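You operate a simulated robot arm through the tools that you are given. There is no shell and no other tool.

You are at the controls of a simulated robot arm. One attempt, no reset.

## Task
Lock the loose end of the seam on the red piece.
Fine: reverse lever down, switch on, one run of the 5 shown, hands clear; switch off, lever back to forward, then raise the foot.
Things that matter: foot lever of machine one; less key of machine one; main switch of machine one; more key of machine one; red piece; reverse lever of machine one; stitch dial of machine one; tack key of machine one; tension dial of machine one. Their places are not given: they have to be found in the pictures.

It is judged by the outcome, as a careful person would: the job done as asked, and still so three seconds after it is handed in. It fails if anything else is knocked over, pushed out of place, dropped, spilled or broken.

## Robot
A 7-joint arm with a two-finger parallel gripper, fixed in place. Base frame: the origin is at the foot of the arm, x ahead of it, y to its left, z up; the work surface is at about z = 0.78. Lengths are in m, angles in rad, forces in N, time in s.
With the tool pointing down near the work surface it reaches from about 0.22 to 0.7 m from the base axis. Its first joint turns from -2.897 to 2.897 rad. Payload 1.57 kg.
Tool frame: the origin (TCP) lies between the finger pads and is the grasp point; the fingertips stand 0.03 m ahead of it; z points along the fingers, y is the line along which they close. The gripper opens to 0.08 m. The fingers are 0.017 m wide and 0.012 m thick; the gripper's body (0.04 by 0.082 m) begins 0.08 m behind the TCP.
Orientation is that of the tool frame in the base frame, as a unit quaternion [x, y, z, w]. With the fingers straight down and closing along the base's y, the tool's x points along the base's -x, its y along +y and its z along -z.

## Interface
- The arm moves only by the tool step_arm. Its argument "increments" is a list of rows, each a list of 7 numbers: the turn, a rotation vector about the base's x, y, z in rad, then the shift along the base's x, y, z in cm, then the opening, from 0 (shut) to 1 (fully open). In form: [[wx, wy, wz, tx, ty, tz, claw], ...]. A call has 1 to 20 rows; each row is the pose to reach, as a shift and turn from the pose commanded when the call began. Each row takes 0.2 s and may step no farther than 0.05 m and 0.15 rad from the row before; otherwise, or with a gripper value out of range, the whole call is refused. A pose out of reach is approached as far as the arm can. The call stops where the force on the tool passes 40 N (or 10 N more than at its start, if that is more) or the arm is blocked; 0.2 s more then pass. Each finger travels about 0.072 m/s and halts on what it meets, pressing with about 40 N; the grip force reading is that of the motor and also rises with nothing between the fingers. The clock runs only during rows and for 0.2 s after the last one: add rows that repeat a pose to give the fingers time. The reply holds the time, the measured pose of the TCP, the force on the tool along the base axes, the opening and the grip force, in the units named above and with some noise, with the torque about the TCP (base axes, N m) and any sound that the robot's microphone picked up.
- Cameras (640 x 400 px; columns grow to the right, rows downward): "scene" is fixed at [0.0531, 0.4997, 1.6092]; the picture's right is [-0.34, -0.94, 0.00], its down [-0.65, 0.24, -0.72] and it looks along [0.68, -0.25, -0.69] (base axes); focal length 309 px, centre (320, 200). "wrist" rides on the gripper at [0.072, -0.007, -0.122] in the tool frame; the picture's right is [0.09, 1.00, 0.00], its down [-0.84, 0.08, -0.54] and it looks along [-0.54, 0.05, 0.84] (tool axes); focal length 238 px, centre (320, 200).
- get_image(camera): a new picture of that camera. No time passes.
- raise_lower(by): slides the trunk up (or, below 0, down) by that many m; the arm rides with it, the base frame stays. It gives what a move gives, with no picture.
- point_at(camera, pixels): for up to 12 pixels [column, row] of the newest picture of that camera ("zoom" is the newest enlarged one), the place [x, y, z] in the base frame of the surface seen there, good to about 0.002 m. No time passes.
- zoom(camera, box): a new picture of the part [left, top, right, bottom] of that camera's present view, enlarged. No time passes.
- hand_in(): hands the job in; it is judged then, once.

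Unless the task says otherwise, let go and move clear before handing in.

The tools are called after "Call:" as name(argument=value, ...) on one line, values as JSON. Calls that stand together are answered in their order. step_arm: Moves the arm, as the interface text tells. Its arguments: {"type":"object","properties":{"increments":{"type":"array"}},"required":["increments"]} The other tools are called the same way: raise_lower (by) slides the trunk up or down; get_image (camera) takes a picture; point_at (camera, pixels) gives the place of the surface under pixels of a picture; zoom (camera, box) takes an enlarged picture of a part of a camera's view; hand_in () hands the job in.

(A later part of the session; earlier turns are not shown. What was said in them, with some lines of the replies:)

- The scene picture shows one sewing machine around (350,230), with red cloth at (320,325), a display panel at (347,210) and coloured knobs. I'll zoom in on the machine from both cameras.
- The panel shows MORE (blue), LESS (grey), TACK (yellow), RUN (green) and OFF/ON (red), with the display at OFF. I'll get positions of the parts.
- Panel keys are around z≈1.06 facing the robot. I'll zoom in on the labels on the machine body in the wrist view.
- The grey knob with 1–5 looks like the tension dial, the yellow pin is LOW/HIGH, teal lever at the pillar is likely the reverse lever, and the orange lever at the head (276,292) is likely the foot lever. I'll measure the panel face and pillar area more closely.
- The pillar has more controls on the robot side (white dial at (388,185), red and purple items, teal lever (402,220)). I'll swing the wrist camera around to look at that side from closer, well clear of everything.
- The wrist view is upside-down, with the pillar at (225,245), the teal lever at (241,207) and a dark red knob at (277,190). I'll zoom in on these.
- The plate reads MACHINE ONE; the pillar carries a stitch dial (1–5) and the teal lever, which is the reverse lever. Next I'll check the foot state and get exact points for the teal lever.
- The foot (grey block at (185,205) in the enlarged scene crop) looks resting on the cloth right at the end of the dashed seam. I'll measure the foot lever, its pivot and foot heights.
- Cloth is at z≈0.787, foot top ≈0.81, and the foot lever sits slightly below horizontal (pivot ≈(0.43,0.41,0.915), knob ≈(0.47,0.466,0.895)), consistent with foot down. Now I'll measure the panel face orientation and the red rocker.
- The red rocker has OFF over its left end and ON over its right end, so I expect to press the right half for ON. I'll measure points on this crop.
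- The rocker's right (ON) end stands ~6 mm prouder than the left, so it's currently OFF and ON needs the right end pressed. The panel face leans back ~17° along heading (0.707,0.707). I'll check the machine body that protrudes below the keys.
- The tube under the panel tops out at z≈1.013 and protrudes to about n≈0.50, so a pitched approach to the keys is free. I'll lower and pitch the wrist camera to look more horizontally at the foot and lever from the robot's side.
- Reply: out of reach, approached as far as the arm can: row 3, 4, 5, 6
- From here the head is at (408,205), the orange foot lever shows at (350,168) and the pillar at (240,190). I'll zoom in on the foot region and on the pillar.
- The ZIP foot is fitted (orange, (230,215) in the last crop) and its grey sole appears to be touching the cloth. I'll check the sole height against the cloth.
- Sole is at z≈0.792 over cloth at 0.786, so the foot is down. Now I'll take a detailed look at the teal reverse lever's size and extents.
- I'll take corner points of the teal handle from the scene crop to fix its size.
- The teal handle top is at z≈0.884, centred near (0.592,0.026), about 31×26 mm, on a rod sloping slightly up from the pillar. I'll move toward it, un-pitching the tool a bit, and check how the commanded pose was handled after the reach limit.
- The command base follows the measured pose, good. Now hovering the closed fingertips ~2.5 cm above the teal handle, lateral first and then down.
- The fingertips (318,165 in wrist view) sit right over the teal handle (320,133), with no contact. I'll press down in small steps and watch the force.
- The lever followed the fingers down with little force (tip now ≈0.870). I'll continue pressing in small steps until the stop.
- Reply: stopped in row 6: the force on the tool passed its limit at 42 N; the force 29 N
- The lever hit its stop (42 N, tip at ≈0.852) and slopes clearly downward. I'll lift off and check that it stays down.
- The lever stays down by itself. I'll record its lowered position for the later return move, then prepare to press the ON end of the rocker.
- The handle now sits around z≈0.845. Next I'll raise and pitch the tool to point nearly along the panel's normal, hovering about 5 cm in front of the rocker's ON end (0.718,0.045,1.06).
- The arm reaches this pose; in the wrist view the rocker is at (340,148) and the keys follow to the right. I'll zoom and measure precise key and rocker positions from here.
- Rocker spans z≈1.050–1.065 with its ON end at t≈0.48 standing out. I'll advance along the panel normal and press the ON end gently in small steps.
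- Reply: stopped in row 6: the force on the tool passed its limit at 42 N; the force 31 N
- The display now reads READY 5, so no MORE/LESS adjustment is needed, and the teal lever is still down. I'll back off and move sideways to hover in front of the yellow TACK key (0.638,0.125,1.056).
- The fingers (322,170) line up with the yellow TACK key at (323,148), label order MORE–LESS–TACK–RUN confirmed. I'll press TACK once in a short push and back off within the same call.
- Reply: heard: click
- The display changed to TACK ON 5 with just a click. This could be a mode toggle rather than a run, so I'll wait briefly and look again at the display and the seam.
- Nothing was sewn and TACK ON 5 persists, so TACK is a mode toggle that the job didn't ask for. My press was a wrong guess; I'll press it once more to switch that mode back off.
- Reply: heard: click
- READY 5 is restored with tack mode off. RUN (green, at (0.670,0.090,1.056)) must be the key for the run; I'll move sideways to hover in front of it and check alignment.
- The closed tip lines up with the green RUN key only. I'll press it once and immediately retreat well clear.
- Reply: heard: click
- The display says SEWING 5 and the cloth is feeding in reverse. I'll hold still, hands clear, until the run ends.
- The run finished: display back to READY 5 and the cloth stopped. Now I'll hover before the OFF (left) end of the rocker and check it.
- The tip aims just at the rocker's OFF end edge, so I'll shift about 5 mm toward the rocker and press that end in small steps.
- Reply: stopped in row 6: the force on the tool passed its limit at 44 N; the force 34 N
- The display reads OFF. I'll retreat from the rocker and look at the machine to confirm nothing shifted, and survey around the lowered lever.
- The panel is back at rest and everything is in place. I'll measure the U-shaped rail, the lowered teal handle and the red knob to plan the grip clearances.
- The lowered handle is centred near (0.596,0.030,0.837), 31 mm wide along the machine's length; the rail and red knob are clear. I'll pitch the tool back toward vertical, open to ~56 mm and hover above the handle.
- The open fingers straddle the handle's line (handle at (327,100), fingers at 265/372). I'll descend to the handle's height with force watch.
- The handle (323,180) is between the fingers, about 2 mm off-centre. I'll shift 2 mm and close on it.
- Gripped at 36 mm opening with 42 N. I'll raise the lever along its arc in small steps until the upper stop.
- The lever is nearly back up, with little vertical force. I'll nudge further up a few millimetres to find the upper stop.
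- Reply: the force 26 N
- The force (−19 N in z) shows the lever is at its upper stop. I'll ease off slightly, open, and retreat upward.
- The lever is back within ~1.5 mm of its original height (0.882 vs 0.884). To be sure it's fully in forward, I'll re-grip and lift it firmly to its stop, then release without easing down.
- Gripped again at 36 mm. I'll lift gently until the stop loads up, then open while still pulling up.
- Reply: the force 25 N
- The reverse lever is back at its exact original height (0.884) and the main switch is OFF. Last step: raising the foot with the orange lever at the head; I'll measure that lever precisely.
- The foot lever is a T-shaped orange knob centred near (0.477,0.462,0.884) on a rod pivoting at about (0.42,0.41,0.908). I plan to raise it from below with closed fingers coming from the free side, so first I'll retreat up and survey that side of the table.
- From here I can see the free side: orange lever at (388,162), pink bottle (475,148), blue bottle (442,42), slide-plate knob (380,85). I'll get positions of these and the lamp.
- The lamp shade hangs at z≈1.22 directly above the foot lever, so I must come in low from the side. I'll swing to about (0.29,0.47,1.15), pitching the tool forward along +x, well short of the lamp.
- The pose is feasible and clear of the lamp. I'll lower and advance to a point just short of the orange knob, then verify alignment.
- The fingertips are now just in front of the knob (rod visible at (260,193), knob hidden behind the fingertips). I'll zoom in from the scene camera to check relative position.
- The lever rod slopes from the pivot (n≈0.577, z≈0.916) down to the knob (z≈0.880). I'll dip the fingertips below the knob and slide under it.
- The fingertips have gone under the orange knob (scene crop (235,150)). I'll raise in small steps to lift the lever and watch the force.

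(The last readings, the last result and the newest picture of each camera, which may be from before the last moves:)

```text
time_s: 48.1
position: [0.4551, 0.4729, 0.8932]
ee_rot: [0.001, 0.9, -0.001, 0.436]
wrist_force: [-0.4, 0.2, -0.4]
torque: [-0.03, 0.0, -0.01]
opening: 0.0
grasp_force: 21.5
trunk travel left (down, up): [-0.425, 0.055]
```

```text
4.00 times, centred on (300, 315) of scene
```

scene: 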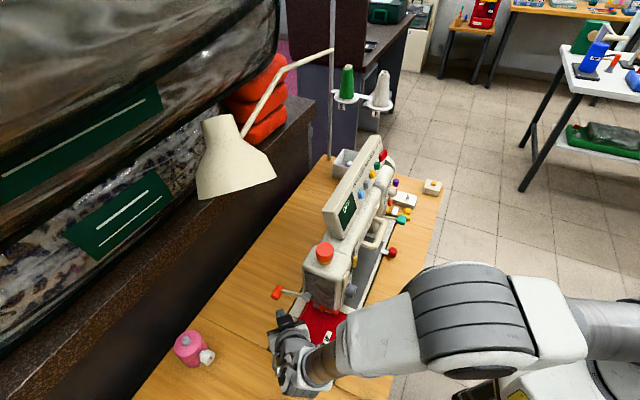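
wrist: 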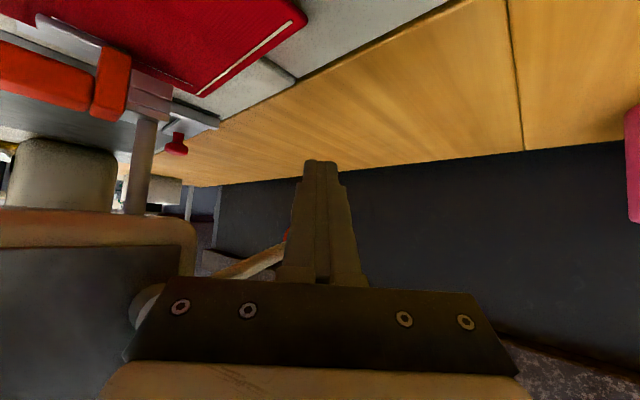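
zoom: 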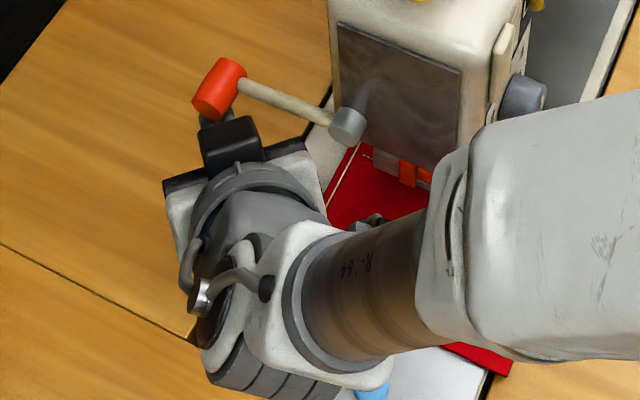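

The knob is rising with almost no resistance. Before going further I'll check the forearm's clearance to the head and the lever's current height.

Call:
point_at(camera="zoom", pixels=[[460, 170], [480, 150], [560, 100], [620, 100], [430, 230], [500, 130], [225, 80], [215, 100], [345, 125], [300, 105], [395, 175], [410, 175]])

Call:
get_image(camera="wrist")

```text
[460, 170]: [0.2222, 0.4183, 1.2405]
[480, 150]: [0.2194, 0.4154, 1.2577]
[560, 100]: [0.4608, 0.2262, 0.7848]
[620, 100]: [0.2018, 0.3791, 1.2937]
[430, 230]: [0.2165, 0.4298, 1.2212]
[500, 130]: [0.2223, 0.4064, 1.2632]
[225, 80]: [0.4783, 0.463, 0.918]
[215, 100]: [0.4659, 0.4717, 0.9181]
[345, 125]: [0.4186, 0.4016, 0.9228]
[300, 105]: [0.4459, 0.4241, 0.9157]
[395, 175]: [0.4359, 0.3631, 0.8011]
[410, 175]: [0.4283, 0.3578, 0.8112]
```

```text
taken
```

wrist: 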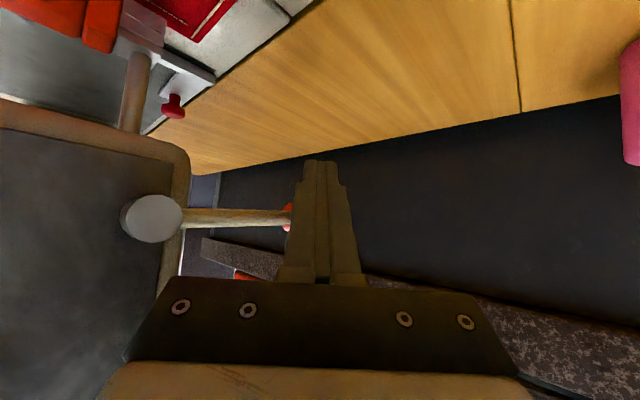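

Forearm is well clear (x≈0.22, z≈1.24). The knob's top is at 0.918 and the lever nearly horizontal; I'll keep raising along the arc.

Call:
step_arm(increments=[[0, 0, 0, 0, 0, 0.7, 0], [0, 0, 0, 0, 0, 1.4, 0], [0, 0, 0, 0, 0, 2.1, 0], [0, 0, 0, -0.1, -0.1, 2.8, 0], [0, 0, 0, -0.2, -0.2, 3.5, 0], [0, 0, 0, -0.3, -0.3, 4.2, 0]])

Call:
zoom(camera="scene", box=[250, 265, 350, 365])

Call:
get_image(camera="wrist")

```text
time_s: 49.5
position: [0.4526, 0.4677, 0.9348]
ee_rot: [0.001, 0.9, -0.001, 0.436]
wrist_force: [-6.0, -2.1, -4.2]
torque: [-0.03, -0.06, 0.0]
opening: 0.0
grasp_force: 21.6
trunk travel left (down, up): [-0.425, 0.055]
```

```text
4.00 times, centred on (300, 315) of scene
```

zoom: 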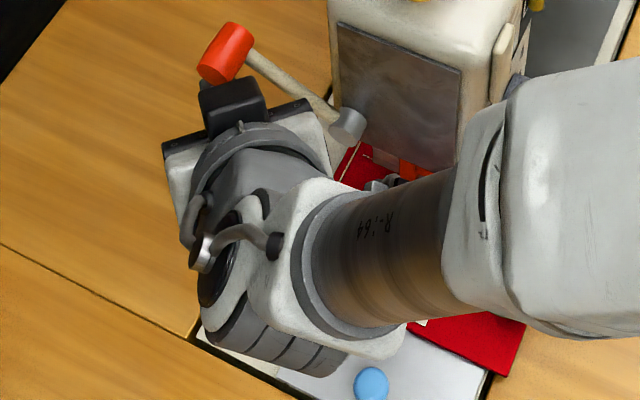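

```text
taken
```

wrist: 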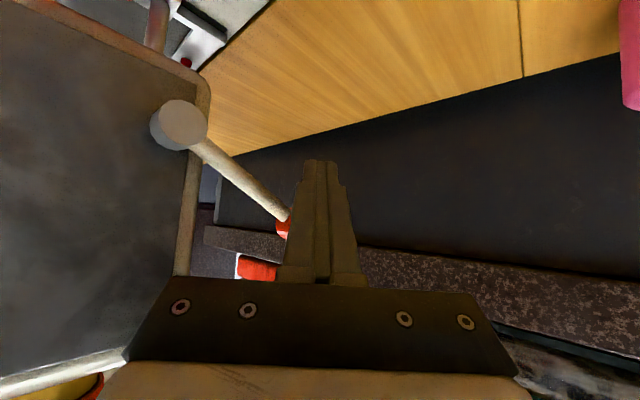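

The lever is now visibly above horizontal with a few newtons of resistance. I'll continue along the arc, easing inward, toward the upper stop.

Call:
step_arm(increments=[[0, 0, 0, -0.1, -0.1, 0.5, 0], [0, 0, 0, -0.25, -0.25, 1.0, 0], [0, 0, 0, -0.45, -0.45, 1.5, 0], [0, 0, 0, -0.7, -0.7, 2.0, 0], [0, 0, 0, -1.0, -1.0, 2.5, 0]])

Call:
zoom(camera="scene", box=[250, 265, 350, 365])

Call:
get_image(camera="wrist")

```text
time_s: 50.8
position: [0.4387, 0.4614, 0.9546]
ee_rot: [-0.001, 0.903, -0.002, 0.431]
wrist_force: [-10.4, 1.9, -33.7]
torque: [-0.08, 0.2, 0.04]
opening: 0.0002
grasp_force: 21.4
trunk travel left (down, up): [-0.425, 0.055]
```

```text
4.00 times, centred on (300, 315) of scene
```

zoom: 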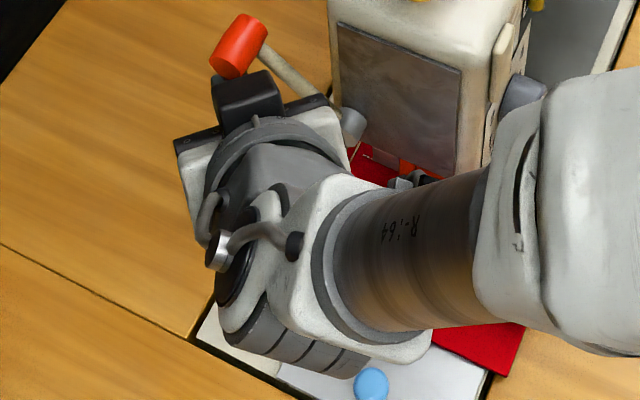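

```text
taken
```

wrist: 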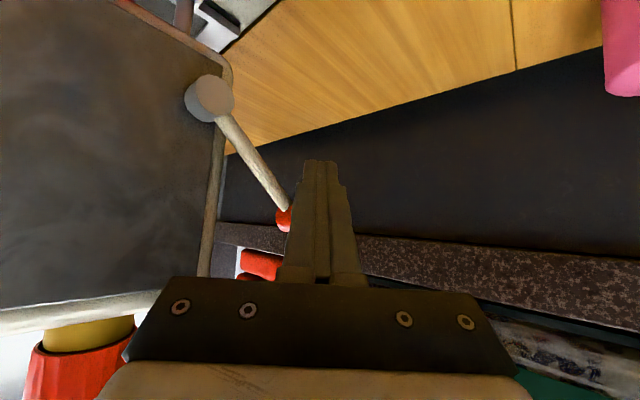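

A firm stop came at −34 N with the lever well up. I'll lower the fingers off the knob, withdraw backwards, and check that the lever and foot stay raised.

Call:
step_arm(increments=[[0, 0, 0, 0, 0, -0.8, 0], [0, 0, 0, -0.5, 0, -1.6, 0], [0, 0, 0, -3, 0, -1.6, 0], [0, 0, 0, -6, 0, -1, 0], [0, 0, 0, -8, 0, 3, 0], [0, 0, 0, -10, 0, 7, 0]])

Call:
zoom(camera="scene", box=[250, 265, 350, 365])

Call:
get_image(camera="wrist")

```text
time_s: 52.1
position: [0.3425, 0.4598, 1.032]
ee_rot: [0.002, 0.9, -0.002, 0.437]
wrist_force: [0.5, 0.4, 0.2]
torque: [-0.02, 0.02, -0.01]
opening: 0.0
grasp_force: 21.9
trunk travel left (down, up): [-0.425, 0.055]
```

```text
4.00 times, centred on (300, 315) of scene
```

zoom: 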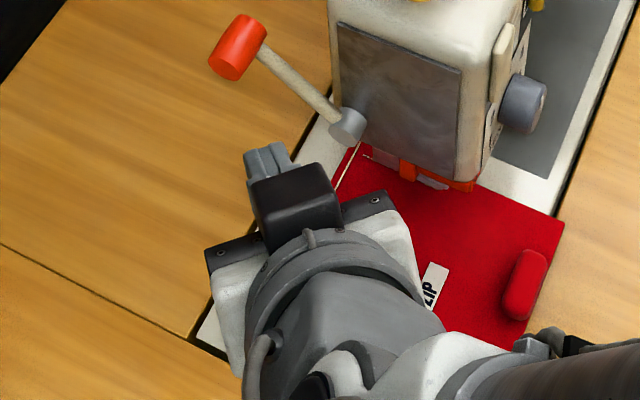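

```text
taken
```

wrist: 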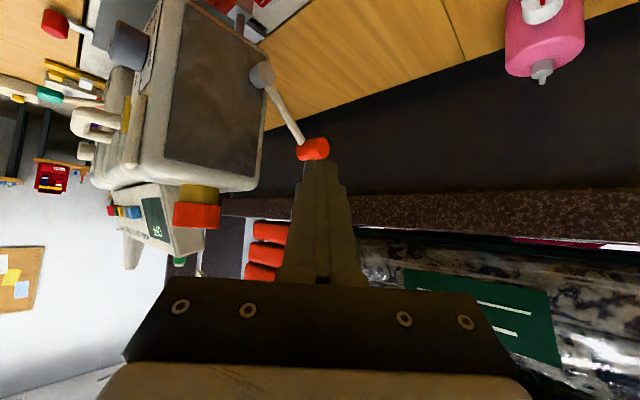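

The lever stays up and the foot now sits right under the head. I'll withdraw fully along the way I came in, then verify everything from the scene camera.

Call:
step_arm(increments=[[0, 0, 0, -2, 0, 3.5, 0], [0, 0, 0, -4, 0, 7, 0], [0, 0, 0, -5.2, 0, 10.5, 0], [0, 0.12, 0, -5.2, -2, 13, 0], [0, 0.24, 0, -5.2, -5, 15.5, 0], [0, 0.36, 0, -5.2, -8, 18, 0], [0, 0.48, 0, -5, -11, 20, 0], [0, 0.6, 0, -4.5, -14.5, 22, 0], [0, 0.72, 0, -4, -18, 24, 0], [0, 0.84, 0, -3.5, -21, 26, 0], [0, 0.9, 0, -2.5, -23.5, 28, 0]])

Call:
get_image(camera="scene")

Call:
zoom(camera="scene", box=[262, 270, 362, 335])

Call:
get_image(camera="wrist")

```text
time_s: 54.5
position: [0.3172, 0.2262, 1.3118]
ee_rot: [-0.001, 1.0, -0.001, 0.0]
wrist_force: [0.4, -0.6, 0.0]
torque: [0.04, -0.01, 0.03]
opening: 0.0
grasp_force: 21.2
trunk travel left (down, up): [-0.425, 0.055]
```

```text
taken
```

scene: 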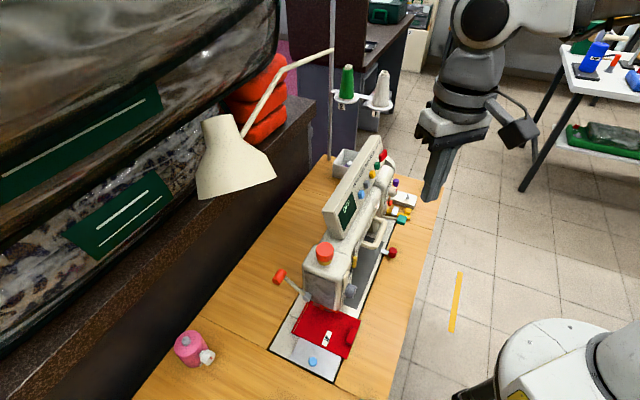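

```text
6.15 times, centred on (312, 302) of scene
```

zoom: 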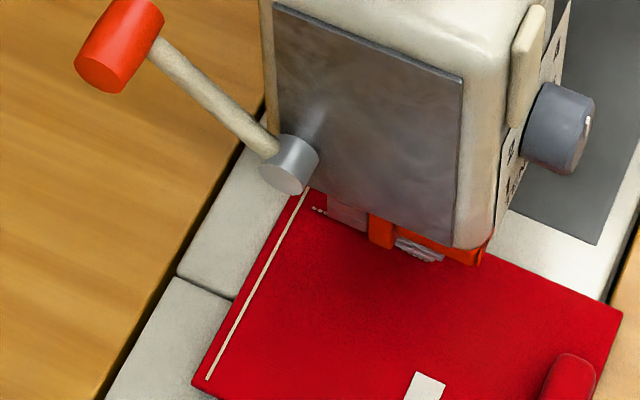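

```text
taken
```

wrist: 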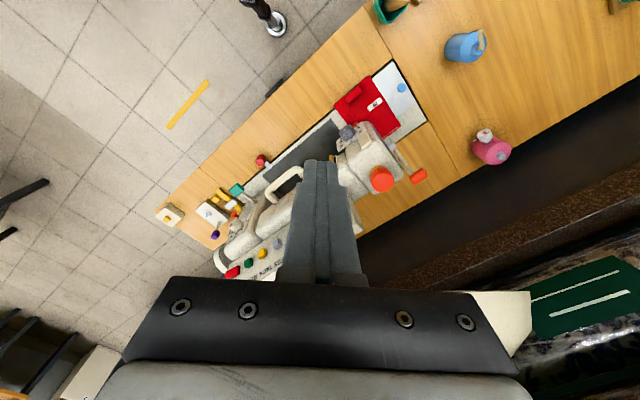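

The foot is raised (foot tucked under the head, lever up), cloth free, and bottles look unmoved. I'll wait a moment and do a last check of the display, reverse lever and dials.

Call:
step_arm(increments=[[0, 0, 0, 0, 0, 0, 0], [0, 0, 0, 0, 0, 0, 0], [0, 0, 0, 0, 0, 0, 0], [0, 0, 0, 0, 0, 0, 0], [0, 0, 0, 0, 0, 0, 0], [0, 0, 0, 0, 0, 0, 0], [0, 0, 0, 0, 0, 0, 0], [0, 0, 0, 0, 0, 0, 0]])

Call:
zoom(camera="scene", box=[320, 130, 440, 260])

Call:
zoom(camera="scene", box=[262, 260, 372, 390])

Call:
zoom(camera="wrist", box=[200, 60, 440, 290])

```text
time_s: 56.4
position: [0.3165, 0.2268, 1.3102]
ee_rot: [0.001, 1.0, -0.002, 0.0]
wrist_force: [-0.1, -0.5, -1.0]
torque: [0.02, -0.03, -0.02]
opening: 0.0001
grasp_force: 21.6
trunk travel left (down, up): [-0.425, 0.055]
```

```text
3.08 times, centred on (380, 195) of scene
```

zoom: 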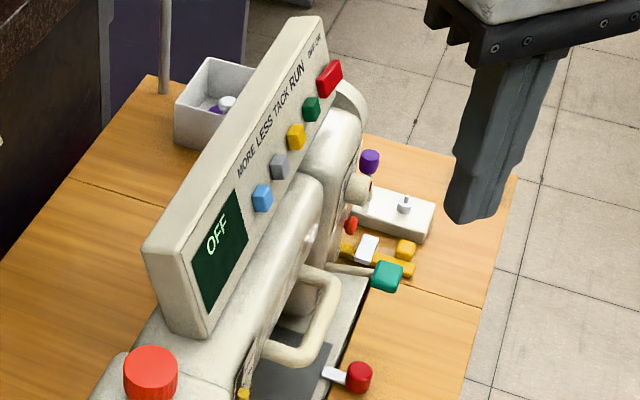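

```text
3.08 times, centred on (317, 325) of scene
```

zoom: 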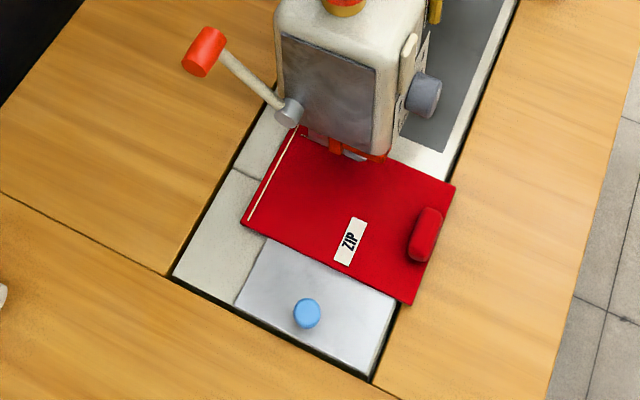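

```text
1.74 times, centred on (320, 175) of wrist
```

zoom: 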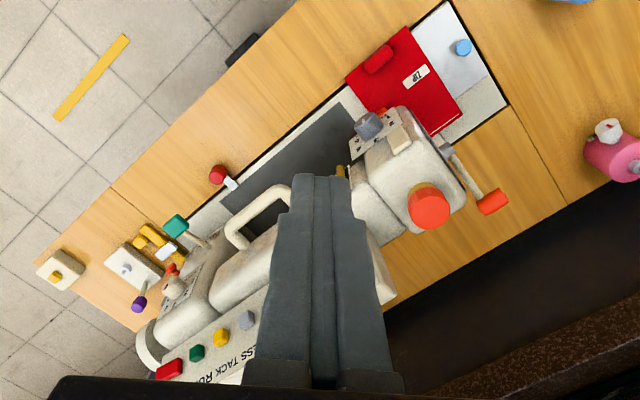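

The display reads OFF, the reverse lever (387,277 in the crop) is up in forward, the foot lever stays raised, and the dials and objects look undisturbed. The arm is clear, so I'm handing in.

Call:
hand_in()

```text
The job is handed in.
```

The seam end on the red piece should now be locked: machine one made one reverse run with the display showing 5, and the arm was clear while it sewed. I judged this from the display and from watching the cloth feed backward. The stitches themselves are hidden under the foot, so I didn't see the lock directly.

- **Order:** I put the reverse lever down, switched on (the display read READY 5) and pressed RUN once. After the run I switched off, moved the lever back to forward and then raised the foot.
- **Mistake:** Before the run I pressed TACK, taking it for the key that starts the 5 stitches. It only switched a mode on (TACK ON 5) and sewed nothing. I pressed it again, and the display returned to READY 5 before I pressed RUN.
- **Reverse lever:** My first lift left it about 1.5 mm low, so I gripped it again and took it up to its stop. It now sits at its starting height.
- **Final state:** The display reads OFF, the foot lever stays up, and the arm is clear. I didn't touch MORE, LESS or either dial, and nothing nearby appears to have moved.
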